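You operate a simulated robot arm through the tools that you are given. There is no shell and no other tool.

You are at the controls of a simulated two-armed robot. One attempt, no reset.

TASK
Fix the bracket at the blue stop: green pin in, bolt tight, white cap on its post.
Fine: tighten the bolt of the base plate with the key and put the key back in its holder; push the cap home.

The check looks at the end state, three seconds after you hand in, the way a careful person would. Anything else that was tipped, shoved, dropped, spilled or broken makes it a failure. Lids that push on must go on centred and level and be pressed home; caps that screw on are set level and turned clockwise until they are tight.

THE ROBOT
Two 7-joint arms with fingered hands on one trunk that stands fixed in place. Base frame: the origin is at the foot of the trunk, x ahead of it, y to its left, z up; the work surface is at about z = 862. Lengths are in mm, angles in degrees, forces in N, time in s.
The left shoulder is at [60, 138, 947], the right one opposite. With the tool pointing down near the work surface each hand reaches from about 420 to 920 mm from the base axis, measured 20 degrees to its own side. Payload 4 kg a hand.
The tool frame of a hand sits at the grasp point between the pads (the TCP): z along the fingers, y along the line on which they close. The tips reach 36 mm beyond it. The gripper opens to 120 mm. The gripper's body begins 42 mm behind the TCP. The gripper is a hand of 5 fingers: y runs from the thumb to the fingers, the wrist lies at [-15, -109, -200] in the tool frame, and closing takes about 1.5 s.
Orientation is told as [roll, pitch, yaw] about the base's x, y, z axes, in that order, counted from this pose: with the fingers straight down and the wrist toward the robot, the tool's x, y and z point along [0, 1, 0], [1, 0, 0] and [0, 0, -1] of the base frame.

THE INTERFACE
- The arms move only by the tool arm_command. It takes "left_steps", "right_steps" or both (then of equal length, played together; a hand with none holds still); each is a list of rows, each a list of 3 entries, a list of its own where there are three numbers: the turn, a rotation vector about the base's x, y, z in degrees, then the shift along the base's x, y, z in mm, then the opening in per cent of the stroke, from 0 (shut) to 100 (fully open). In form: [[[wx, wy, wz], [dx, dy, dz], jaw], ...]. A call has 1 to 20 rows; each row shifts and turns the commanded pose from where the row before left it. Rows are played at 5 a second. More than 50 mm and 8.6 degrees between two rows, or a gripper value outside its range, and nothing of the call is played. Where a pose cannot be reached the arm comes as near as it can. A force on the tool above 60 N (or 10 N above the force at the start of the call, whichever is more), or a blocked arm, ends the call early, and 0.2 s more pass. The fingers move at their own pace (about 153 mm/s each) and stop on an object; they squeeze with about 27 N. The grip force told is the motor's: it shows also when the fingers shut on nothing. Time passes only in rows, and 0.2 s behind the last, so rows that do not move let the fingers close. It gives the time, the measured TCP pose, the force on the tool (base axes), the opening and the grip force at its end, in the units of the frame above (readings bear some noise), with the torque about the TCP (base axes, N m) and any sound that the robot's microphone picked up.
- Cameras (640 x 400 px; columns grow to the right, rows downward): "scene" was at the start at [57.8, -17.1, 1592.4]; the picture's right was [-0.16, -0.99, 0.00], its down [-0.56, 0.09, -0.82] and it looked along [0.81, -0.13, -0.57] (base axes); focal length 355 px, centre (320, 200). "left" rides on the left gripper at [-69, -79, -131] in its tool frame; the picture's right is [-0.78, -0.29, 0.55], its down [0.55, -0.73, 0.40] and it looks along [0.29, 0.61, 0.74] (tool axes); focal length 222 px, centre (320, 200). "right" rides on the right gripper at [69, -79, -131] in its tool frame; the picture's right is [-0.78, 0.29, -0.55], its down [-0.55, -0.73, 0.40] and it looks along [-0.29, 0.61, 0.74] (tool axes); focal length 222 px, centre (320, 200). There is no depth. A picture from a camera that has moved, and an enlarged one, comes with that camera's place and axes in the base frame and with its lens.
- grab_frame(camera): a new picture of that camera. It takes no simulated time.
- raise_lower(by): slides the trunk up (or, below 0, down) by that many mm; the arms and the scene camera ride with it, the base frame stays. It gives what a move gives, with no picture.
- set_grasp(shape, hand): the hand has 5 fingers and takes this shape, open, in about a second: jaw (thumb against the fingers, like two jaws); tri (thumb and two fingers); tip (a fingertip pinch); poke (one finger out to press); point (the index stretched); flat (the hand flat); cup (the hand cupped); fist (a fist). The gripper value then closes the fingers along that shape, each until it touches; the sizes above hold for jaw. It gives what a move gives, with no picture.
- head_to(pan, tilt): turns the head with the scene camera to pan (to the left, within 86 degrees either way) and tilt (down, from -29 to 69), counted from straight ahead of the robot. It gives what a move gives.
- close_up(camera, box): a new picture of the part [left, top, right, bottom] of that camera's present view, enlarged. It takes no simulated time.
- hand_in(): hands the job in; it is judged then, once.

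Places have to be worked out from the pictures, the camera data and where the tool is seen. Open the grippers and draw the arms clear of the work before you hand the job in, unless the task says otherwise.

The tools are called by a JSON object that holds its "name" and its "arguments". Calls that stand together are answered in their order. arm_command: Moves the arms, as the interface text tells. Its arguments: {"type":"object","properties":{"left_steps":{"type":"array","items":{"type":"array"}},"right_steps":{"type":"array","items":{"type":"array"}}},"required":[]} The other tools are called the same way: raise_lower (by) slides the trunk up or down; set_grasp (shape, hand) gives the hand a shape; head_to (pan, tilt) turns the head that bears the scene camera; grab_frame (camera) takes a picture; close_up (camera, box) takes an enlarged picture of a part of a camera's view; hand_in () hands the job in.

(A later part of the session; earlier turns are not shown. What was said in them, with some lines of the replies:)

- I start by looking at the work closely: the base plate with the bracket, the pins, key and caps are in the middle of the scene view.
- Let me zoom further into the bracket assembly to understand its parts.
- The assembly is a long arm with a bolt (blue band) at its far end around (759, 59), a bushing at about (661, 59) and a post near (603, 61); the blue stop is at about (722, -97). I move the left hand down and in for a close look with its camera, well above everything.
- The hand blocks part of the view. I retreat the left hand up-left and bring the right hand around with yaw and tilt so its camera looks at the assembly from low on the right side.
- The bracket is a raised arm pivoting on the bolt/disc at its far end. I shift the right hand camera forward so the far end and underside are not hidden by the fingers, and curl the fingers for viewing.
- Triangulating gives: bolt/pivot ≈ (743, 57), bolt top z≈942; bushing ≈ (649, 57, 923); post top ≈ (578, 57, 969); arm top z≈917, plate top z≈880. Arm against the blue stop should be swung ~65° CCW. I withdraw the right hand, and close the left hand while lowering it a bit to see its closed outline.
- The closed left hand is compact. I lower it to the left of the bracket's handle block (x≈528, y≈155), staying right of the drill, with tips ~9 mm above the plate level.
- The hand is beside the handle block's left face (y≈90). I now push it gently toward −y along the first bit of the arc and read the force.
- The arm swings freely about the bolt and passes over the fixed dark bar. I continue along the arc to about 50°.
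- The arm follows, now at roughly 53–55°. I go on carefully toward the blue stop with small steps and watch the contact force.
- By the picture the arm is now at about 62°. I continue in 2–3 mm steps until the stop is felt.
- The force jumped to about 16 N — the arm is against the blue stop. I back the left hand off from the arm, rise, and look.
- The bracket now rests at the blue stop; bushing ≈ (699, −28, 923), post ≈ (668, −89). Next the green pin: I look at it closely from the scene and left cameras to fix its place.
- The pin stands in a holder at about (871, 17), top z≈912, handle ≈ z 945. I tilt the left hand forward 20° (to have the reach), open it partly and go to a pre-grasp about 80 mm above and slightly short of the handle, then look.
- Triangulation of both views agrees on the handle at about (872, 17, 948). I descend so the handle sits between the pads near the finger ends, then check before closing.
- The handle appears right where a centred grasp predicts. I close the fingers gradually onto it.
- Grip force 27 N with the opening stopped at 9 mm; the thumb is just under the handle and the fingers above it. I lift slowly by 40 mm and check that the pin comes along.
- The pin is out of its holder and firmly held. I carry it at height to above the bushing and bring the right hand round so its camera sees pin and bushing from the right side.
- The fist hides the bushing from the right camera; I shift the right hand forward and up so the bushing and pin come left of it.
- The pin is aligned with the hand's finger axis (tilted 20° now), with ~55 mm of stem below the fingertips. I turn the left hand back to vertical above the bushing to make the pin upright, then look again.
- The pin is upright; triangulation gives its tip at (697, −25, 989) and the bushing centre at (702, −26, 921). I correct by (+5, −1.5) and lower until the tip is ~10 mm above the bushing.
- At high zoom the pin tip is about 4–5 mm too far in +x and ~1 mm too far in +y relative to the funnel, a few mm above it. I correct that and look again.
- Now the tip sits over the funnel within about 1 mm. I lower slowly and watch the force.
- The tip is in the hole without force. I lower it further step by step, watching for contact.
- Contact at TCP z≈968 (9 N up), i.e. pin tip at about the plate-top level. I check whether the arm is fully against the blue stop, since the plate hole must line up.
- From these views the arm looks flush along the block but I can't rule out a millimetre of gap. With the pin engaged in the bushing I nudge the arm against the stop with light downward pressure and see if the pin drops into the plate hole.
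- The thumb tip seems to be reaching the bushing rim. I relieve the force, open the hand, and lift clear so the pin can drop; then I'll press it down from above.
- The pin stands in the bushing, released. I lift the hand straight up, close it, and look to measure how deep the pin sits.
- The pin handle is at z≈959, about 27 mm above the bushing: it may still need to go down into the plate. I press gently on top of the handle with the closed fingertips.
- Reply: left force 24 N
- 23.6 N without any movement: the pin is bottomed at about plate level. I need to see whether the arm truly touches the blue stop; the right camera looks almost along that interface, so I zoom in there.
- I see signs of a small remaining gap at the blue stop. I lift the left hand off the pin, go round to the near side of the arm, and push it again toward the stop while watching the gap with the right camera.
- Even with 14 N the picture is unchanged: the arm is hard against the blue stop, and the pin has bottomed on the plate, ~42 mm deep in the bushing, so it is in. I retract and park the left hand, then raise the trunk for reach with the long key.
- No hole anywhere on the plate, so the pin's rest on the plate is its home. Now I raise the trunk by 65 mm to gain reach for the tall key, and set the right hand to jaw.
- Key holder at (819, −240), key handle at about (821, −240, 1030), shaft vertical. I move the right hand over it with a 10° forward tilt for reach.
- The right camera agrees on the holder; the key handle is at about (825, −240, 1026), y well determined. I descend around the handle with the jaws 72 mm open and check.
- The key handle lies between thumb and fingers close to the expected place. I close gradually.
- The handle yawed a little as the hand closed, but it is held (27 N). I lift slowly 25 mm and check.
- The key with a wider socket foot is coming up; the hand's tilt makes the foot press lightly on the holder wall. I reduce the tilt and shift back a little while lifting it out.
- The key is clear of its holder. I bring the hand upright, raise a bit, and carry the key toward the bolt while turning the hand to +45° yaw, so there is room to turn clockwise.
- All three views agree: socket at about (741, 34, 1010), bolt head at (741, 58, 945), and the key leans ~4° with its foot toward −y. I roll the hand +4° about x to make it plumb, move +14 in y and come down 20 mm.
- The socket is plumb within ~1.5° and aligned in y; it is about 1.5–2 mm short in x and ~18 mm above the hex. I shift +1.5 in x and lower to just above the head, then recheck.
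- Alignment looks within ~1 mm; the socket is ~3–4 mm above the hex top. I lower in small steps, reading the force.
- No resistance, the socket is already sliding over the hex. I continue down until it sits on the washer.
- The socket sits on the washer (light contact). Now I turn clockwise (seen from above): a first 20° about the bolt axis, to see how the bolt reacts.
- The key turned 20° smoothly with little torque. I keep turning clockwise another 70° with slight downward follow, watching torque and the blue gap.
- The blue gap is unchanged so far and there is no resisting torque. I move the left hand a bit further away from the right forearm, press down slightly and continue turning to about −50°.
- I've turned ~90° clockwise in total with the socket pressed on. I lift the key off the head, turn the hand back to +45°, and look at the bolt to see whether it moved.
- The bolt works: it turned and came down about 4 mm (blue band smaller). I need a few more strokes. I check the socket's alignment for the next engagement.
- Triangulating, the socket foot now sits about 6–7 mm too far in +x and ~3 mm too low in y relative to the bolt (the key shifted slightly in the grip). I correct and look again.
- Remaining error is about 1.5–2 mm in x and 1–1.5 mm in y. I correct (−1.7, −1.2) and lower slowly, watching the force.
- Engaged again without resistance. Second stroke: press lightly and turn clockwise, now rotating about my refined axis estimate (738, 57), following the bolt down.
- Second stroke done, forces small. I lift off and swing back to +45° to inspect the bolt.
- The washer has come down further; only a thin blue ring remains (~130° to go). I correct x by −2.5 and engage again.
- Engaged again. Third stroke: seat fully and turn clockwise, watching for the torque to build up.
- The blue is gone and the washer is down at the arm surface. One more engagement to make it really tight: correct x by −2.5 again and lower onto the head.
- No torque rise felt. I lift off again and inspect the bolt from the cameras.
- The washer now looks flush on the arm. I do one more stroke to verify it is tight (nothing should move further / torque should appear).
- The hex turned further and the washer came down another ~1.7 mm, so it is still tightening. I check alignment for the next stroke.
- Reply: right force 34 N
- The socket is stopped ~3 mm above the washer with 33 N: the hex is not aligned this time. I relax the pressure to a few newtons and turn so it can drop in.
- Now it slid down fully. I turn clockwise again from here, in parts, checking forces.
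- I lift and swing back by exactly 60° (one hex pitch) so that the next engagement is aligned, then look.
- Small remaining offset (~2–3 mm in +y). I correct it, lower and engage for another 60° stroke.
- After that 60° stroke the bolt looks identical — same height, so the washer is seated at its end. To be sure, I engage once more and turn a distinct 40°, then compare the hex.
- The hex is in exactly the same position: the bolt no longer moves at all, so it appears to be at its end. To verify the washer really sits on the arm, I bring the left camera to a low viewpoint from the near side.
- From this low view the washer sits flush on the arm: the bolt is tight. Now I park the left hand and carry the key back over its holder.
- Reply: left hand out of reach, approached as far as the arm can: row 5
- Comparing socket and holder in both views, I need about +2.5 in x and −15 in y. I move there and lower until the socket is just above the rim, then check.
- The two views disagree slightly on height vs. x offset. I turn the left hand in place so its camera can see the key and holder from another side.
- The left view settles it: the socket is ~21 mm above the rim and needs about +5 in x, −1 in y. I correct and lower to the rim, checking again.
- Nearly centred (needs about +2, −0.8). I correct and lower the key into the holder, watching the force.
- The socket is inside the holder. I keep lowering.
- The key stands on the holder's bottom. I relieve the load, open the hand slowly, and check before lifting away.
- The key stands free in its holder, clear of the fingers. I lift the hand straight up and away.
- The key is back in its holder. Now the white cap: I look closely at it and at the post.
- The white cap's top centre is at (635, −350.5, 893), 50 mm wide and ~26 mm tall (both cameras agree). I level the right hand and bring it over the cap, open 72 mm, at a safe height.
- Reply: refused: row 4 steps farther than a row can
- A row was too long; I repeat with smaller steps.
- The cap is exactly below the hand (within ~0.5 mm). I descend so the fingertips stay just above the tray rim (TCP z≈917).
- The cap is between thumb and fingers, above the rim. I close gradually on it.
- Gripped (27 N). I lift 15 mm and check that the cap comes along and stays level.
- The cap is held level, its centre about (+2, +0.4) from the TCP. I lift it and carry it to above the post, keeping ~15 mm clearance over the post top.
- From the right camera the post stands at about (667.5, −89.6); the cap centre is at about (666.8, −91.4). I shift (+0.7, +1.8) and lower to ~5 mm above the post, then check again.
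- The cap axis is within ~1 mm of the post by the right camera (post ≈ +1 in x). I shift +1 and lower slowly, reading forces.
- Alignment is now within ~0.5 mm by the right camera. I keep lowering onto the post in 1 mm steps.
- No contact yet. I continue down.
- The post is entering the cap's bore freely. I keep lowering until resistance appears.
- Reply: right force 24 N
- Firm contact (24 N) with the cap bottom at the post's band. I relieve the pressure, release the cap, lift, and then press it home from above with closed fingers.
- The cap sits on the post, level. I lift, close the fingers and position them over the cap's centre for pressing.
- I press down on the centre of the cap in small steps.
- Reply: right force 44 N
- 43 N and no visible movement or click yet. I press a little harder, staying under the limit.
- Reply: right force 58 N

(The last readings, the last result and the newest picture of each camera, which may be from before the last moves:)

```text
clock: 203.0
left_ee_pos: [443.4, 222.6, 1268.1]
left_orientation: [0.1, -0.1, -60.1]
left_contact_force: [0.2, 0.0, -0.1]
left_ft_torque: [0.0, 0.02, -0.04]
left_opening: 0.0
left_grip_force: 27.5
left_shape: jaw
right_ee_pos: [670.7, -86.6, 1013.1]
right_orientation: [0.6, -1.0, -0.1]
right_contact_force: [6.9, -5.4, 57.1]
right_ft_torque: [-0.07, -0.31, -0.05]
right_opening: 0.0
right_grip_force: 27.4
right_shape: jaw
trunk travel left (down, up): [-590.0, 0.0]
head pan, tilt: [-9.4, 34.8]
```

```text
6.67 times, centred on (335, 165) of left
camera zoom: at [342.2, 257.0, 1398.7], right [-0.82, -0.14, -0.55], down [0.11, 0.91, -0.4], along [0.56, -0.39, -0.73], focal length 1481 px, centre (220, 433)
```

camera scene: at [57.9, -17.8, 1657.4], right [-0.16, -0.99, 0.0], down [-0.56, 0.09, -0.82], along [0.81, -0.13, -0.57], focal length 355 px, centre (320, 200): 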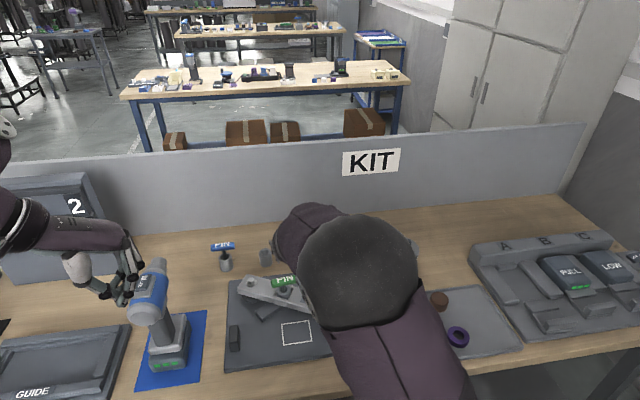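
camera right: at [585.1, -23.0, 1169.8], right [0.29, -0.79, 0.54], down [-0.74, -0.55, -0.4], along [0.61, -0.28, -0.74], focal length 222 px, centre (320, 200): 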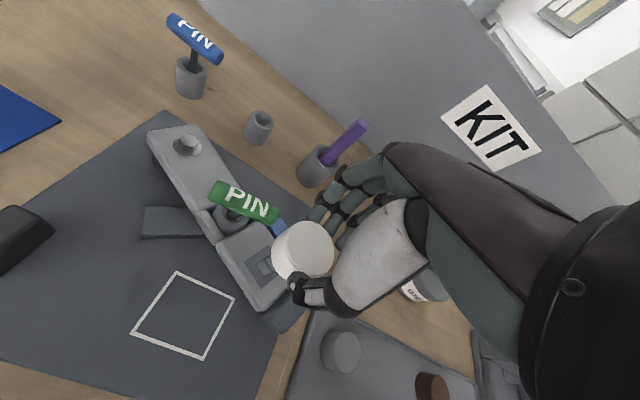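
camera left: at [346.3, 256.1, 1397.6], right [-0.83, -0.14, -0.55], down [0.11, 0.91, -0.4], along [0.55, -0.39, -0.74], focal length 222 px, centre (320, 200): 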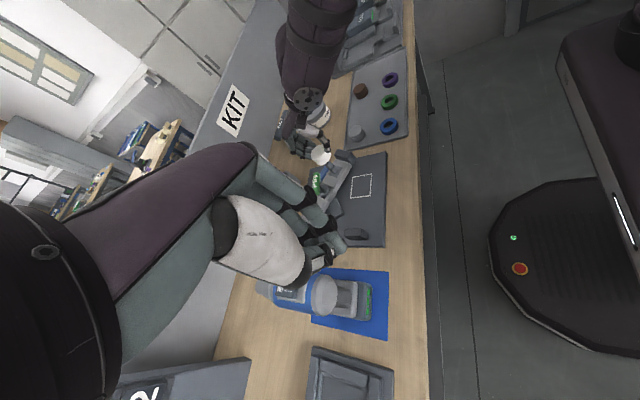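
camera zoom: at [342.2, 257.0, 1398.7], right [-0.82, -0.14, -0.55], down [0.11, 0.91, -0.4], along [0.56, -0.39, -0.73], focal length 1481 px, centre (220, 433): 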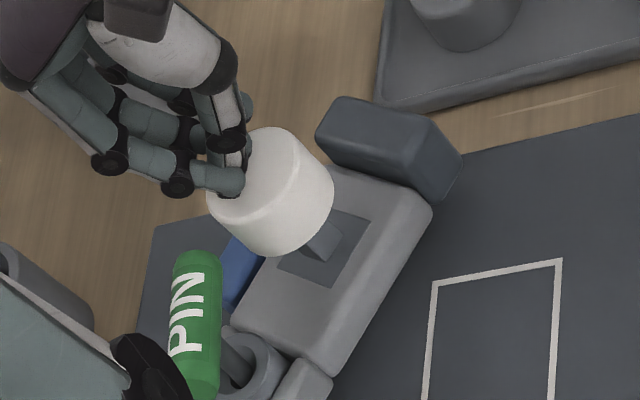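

57 N with no further movement. I lift the right hand away and inspect the cap from a low viewpoint with the left camera.

{"name": "arm_command", "arguments": {"right_steps": [[[0, 0, 0], [0, 0, 6], 0], [[0, 0, 0], [0, 0, 10], 0], [[0, 0, 0], [0, -5, 30], 0], [[0, 0, 0], [0, -20, 30], 0], [[0, 0, 0], [-10, -40, 20], 0], [[0, 0, 0], [-15, -45, 10], 0], [[0, 0, 0], [-15, -45, 0], 0], [[0, 0, 0], [-15, -45, 0], 0], [[0, 0, 0], [-15, -30, 0], 0], [[0, 0, 0], [0, 0, 0], 0]]}}

{"name": "grab_frame", "arguments": {"camera": "scene"}}

{"name": "close_up", "arguments": {"camera": "scene", "box": [275, 260, 345, 330]}}

{"name": "close_up", "arguments": {"camera": "left", "box": [315, 145, 355, 185]}}

```text
clock: 205.2
left_ee_pos: [447.3, 221.9, 1265.8]
left_orientation: [-0.1, 0.0, -60.0]
left_contact_force: [1.2, -0.3, -0.1]
left_ft_torque: [-0.04, -0.02, 0.01]
left_opening: 0.1
left_grip_force: 27.1
left_shape: jaw
right_ee_pos: [599.2, -316.8, 1110.6]
right_orientation: [0.1, 0.3, 0.1]
right_contact_force: [0.7, -0.1, -0.6]
right_ft_torque: [0.01, -0.02, 0.0]
right_opening: 0.1
right_grip_force: 27.3
right_shape: jaw
trunk travel left (down, up): [-590.0, 0.0]
head pan, tilt: [-9.4, 34.8]
```

```text
taken
camera scene: at [58.3, -16.6, 1657.4], right [-0.16, -0.99, 0.0], down [-0.56, 0.09, -0.82], along [0.81, -0.13, -0.57], focal length 355 px, centre (320, 200)
```

scene: 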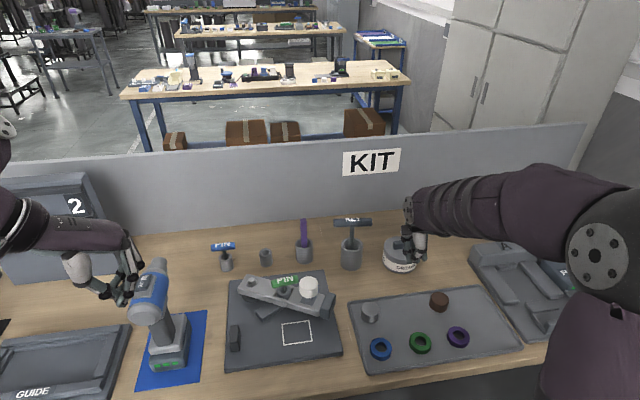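

```text
5.71 times, centred on (310, 295) of scene
camera zoom: at [58.3, -16.6, 1657.4], right [-0.16, -0.99, 0.0], down [-0.56, 0.09, -0.82], along [0.81, -0.13, -0.57], focal length 2030 px, centre (377, -343)
```

zoom: 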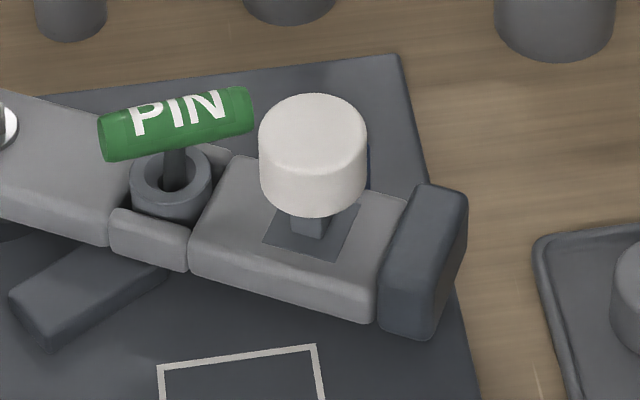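

```text
10.00 times, centred on (335, 165) of left
camera zoom: at [346.5, 257.2, 1397.3], right [-0.83, -0.14, -0.55], down [0.11, 0.91, -0.4], along [0.55, -0.39, -0.74], focal length 2221 px, centre (170, 550)
```

zoom: 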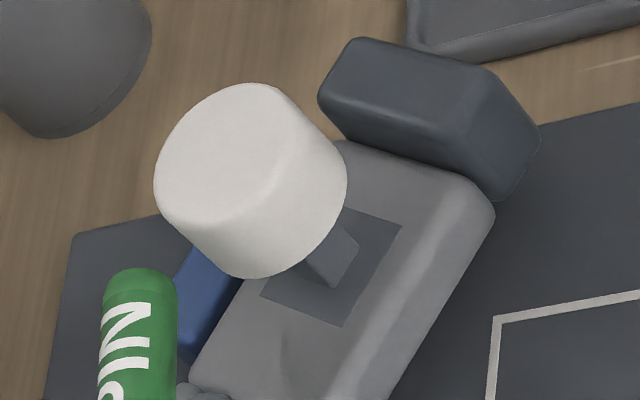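

{"name": "arm_command", "arguments": {"left_steps": [[[0, 0, 7], [8, -8, -15], 0], [[0, 0, 7], [8, -8, -15], 0], [[0, 0, 7], [8, -8, -15], 0], [[0, 0, 7], [8, -8, -15], 0], [[0, 0, 7], [8, -8, -15], 0], [[0, -6.8, 0], [12, -12, -25], 0], [[0, -6.8, 0], [12, -12, -25], 0], [[0, -6.8, 0], [12, -12, -25], 0], [[0, -6.8, 0], [12, -12, -25], 0], [[0, -6.8, 0], [12, -12, -25], 0], [[0, 0, 0], [6, -10, -25], 0], [[0, 0, 0], [0, -10, -25], 0], [[0, 0, 0], [0, 0, 0], 0]]}}

{"name": "grab_frame", "arguments": {"camera": "left"}}

{"name": "close_up", "arguments": {"camera": "left", "box": [380, 80, 480, 160]}}

```text
clock: 208.0
left_ee_pos: [549.9, 105.0, 1017.7]
left_orientation: [16.0, -30.4, -29.4]
left_contact_force: [0.5, 0.0, -1.0]
left_ft_torque: [-0.02, -0.03, 0.0]
left_opening: 0.1
left_grip_force: 27.4
left_shape: jaw
left hand out of reach, approached as far as the arm can: row 8
right_ee_pos: [598.3, -317.1, 1110.9]
right_orientation: [0.2, 0.1, 0.0]
right_contact_force: [-0.3, -0.2, -0.3]
right_ft_torque: [0.0, 0.0, 0.02]
right_opening: 0.2
right_grip_force: 27.2
right_shape: jaw
trunk travel left (down, up): [-590.0, 0.0]
head pan, tilt: [-9.4, 34.8]
```

```text
taken
camera left: at [391.5, 76.0, 1068.9], right [-0.19, -0.59, -0.79], down [-0.14, 0.81, -0.57], along [0.97, 0.0, -0.23], focal length 222 px, centre (320, 200)
```

left: 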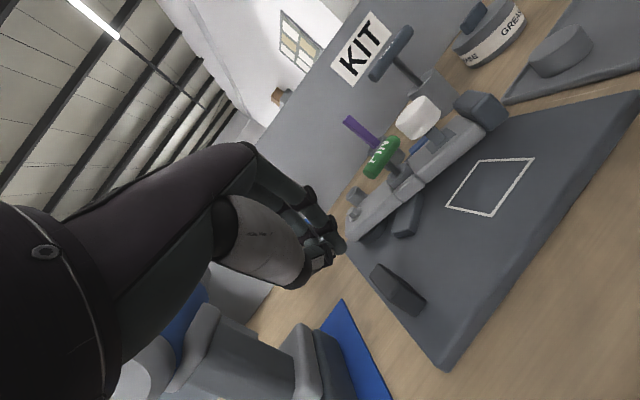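

```text
5.00 times, centred on (430, 120) of left
camera zoom: at [391.5, 76.0, 1068.9], right [-0.19, -0.59, -0.79], down [-0.14, 0.81, -0.57], along [0.97, 0.0, -0.23], focal length 1111 px, centre (-230, 600)
```

zoom: 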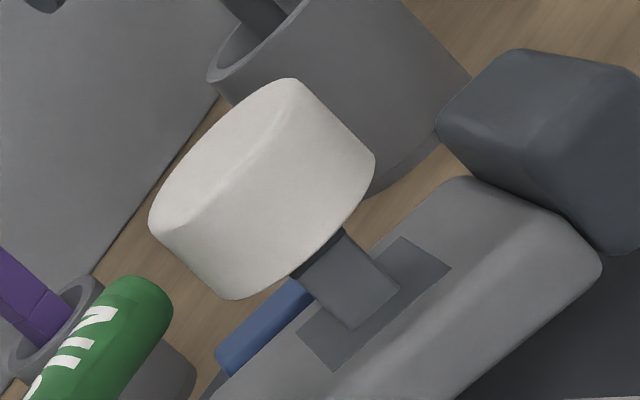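

{"name": "close_up", "arguments": {"camera": "left", "box": [420, 115, 460, 150]}}

{"name": "close_up", "arguments": {"camera": "scene", "box": [295, 275, 330, 310]}}

```text
11.43 times, centred on (440, 132) of left
camera zoom: at [391.5, 76.0, 1068.9], right [-0.19, -0.59, -0.79], down [-0.14, 0.81, -0.57], along [0.97, 0.0, -0.23], focal length 2538 px, centre (-1051, 971)
```

zoom: 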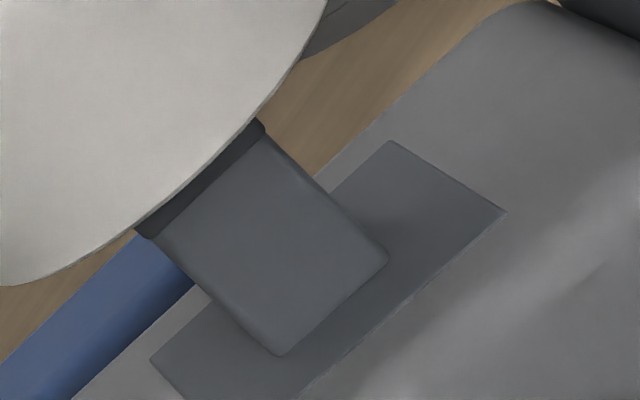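

```text
11.43 times, centred on (312, 292) of scene
camera zoom: at [57.2, -16.7, 1657.4], right [-0.16, -0.99, 0.0], down [-0.56, 0.09, -0.82], along [0.81, -0.13, -0.57], focal length 4061 px, centre (406, -857)
```

zoom: 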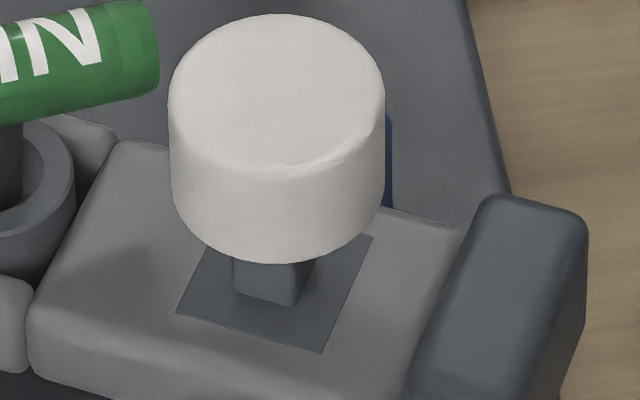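

The cap sits level with its rim in the post's groove and its top wall resting on the post; the stop was rigid from 24 N to 57 N, so it is home. I now open both hands and draw the arms back clear of the work.

{"name": "arm_command", "arguments": {"left_steps": [[[0, 0, 0], [0, 10, 25], 0], [[0, 0, 0], [-6, 10, 25], 0], [[0, 6.8, 0], [-12, 12, 25], 0], [[0, 6.8, 0], [-12, 12, 25], 0], [[0, 6.8, 0], [-12, 12, 25], 0], [[0, 6.8, 0], [-12, 12, 25], 0], [[0, 6.8, 0], [-12, 12, 25], 0], [[0, 0, 6.25], [-8, 10, 12], 0], [[0, 0, 6.25], [-8, 10, 12], 0], [[0, 0, 6.25], [-8, 10, 12], 50], [[0, 0, 6.25], [-8, 10, 12], 100], [[0, 0, 0], [0, 0, 0], 100], [[0, 0, 0], [0, 0, 0], 100]], "right_steps": [[[0, 0, 0], [-10, 0, 20], 0], [[0, 0, 0], [-15, 0, 25], 0], [[0, 0, 0], [-20, 0, 20], 0], [[0, 0, 0], [-25, 0, 10], 30], [[0, 0, 0], [-20, 0, 10], 60], [[0, 0, 0], [-20, 0, 0], 100], [[0, 0, 0], [0, 0, 0], 100], [[0, 0, 0], [0, 0, 0], 100], [[0, 0, 0], [0, 0, 0], 100], [[0, 0, 0], [0, 0, 0], 100], [[0, 0, 0], [0, 0, 0], 100], [[0, 0, 0], [0, 0, 0], 100], [[0, 0, 0], [0, 0, 0], 100]]}}

{"name": "grab_frame", "arguments": {"camera": "scene"}}

{"name": "close_up", "arguments": {"camera": "scene", "box": [200, 190, 360, 380]}}

{"name": "close_up", "arguments": {"camera": "scene", "box": [330, 200, 540, 380]}}

{"name": "grab_frame", "arguments": {"camera": "left"}}

```text
clock: 210.8
left_ee_pos: [462.0, 210.6, 1201.3]
left_orientation: [-0.1, 0.0, 0.0]
left_contact_force: [0.3, -0.7, 0.8]
left_ft_torque: [0.0, 0.0, 0.01]
left_opening: 119.6
left_grip_force: 0.1
left_shape: jaw
left hand out of reach, approached as far as the arm can: row 5
right_ee_pos: [488.6, -317.7, 1196.4]
right_orientation: [0.2, 0.2, 0.0]
right_contact_force: [0.7, 0.0, 0.8]
right_ft_torque: [0.01, 0.01, 0.0]
right_opening: 119.8
right_grip_force: 0.0
right_shape: jaw
trunk travel left (down, up): [-590.0, 0.0]
head pan, tilt: [-9.4, 34.8]
```

```text
taken
camera scene: at [57.6, -17.4, 1657.4], right [-0.16, -0.99, 0.0], down [-0.56, 0.09, -0.82], along [0.81, -0.13, -0.57], focal length 355 px, centre (320, 200)
```

scene: 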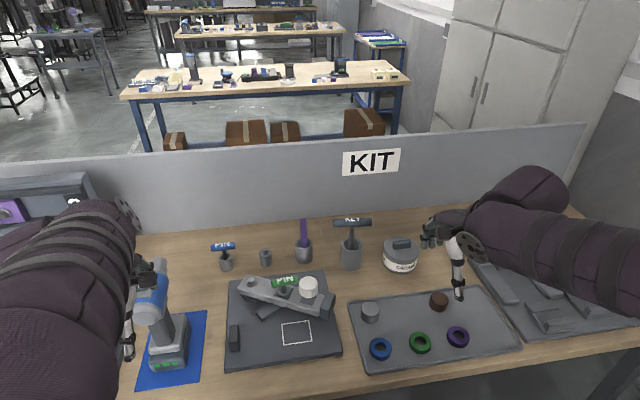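

```text
2.11 times, centred on (280, 285) of scene
camera zoom: at [57.6, -17.4, 1657.4], right [-0.16, -0.99, 0.0], down [-0.56, 0.09, -0.82], along [0.81, -0.13, -0.57], focal length 748 px, centre (404, 21)
```

zoom: 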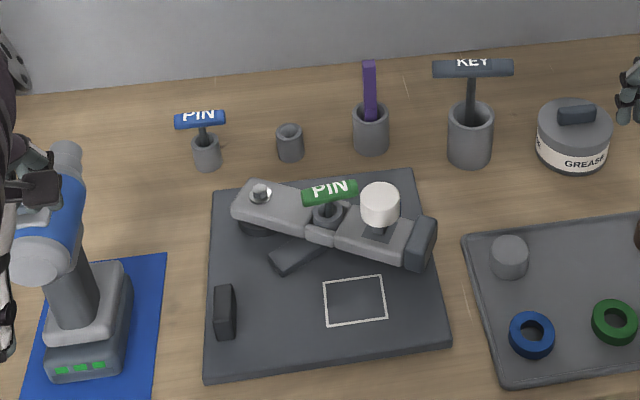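

```text
2.22 times, centred on (435, 290) of scene
camera zoom: at [57.6, -17.4, 1657.4], right [-0.16, -0.99, 0.0], down [-0.56, 0.09, -0.82], along [0.81, -0.13, -0.57], focal length 790 px, centre (64, 0)
```

zoom: 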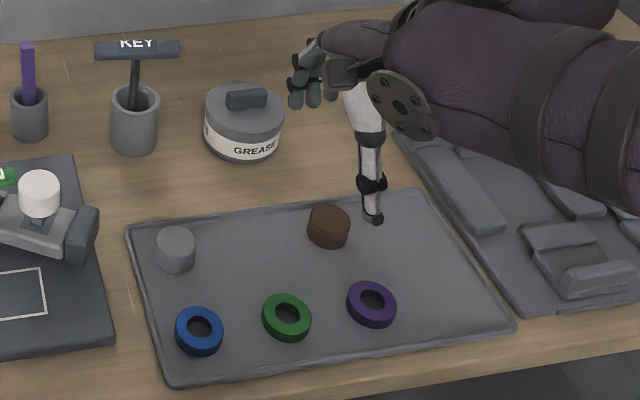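

```text
taken
camera left: at [380.9, 142.2, 1333.1], right [-0.29, -0.79, -0.55], down [-0.74, 0.55, -0.4], along [0.61, 0.29, -0.74], focal length 222 px, centre (320, 200)
```

left: 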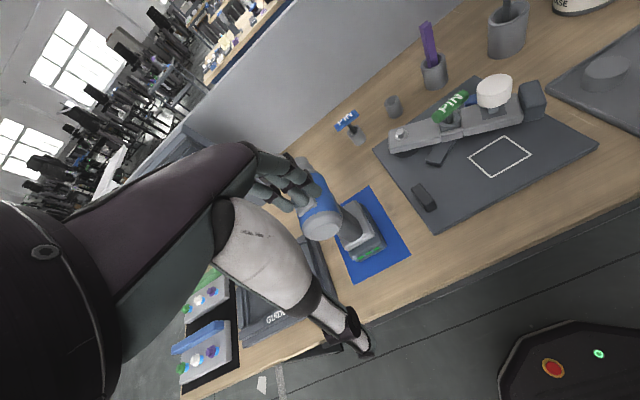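

Everything else stands as it was. A last look at the bracket: arm vs. blue stop, pin, bolt and cap.

{"name": "close_up", "arguments": {"camera": "left", "box": [375, 60, 565, 190]}}

{"name": "close_up", "arguments": {"camera": "scene", "box": [230, 260, 345, 335]}}

```text
3.08 times, centred on (470, 125) of left
camera zoom: at [380.9, 142.2, 1333.1], right [-0.29, -0.79, -0.55], down [-0.74, 0.55, -0.4], along [0.61, 0.29, -0.74], focal length 684 px, centre (-142, 431)
```

zoom: 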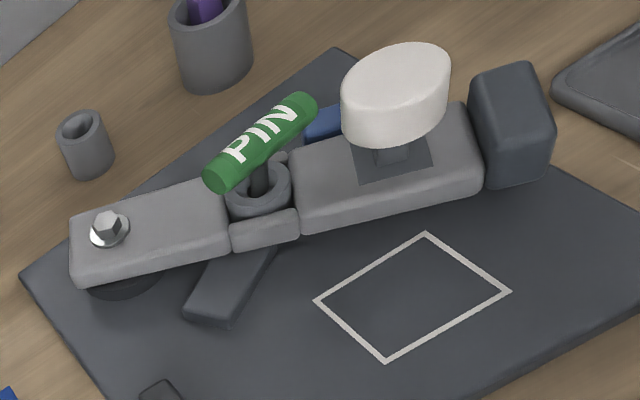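

```text
5.33 times, centred on (288, 298) of scene
camera zoom: at [57.6, -17.4, 1657.4], right [-0.16, -0.99, 0.0], down [-0.56, 0.09, -0.82], along [0.81, -0.13, -0.57], focal length 1895 px, centre (493, -320)
```

zoom: 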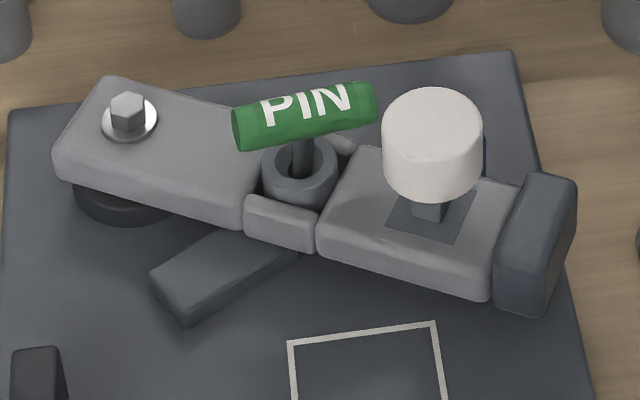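

The bracket is against the blue stop, and the green pin is seated. The bolt is down with its washer flush, the key is back in its holder, and the white cap is level on its post. Both hands are open and clear, so I hand in the job.

{"name": "hand_in", "arguments": {}}

```text
The job is handed in.
```

I've handed the job in. I checked the end state in the pictures before handing in, but the result of the check hasn't come back.

- **Bracket:** it is swung against the blue stop. A second push with about 14 N didn't move it any further.
- **Green pin:** it is about 42 mm deep in the bushing. It didn't move under about 24 N, and the handle stands about 27 mm above the bushing. I saw no hole in the plate below it, so I took this as fully in.
- **Bolt:** I turned it with the key until the washer sat flush on the arm. Two further turns didn't move it. I never felt any torque build up, so "tight" rests on what I saw, not on feel.
- **Key:** it is back in its holder, leaning slightly, with its handle turned a little from where it started.
- **White cap:** it is level on its post, with its edge in the post's groove. I pressed it with up to 57 N and it didn't move. There was no click.

In the last pictures nothing else on the bench looked tipped or moved. Both hands were open and clear of the work.
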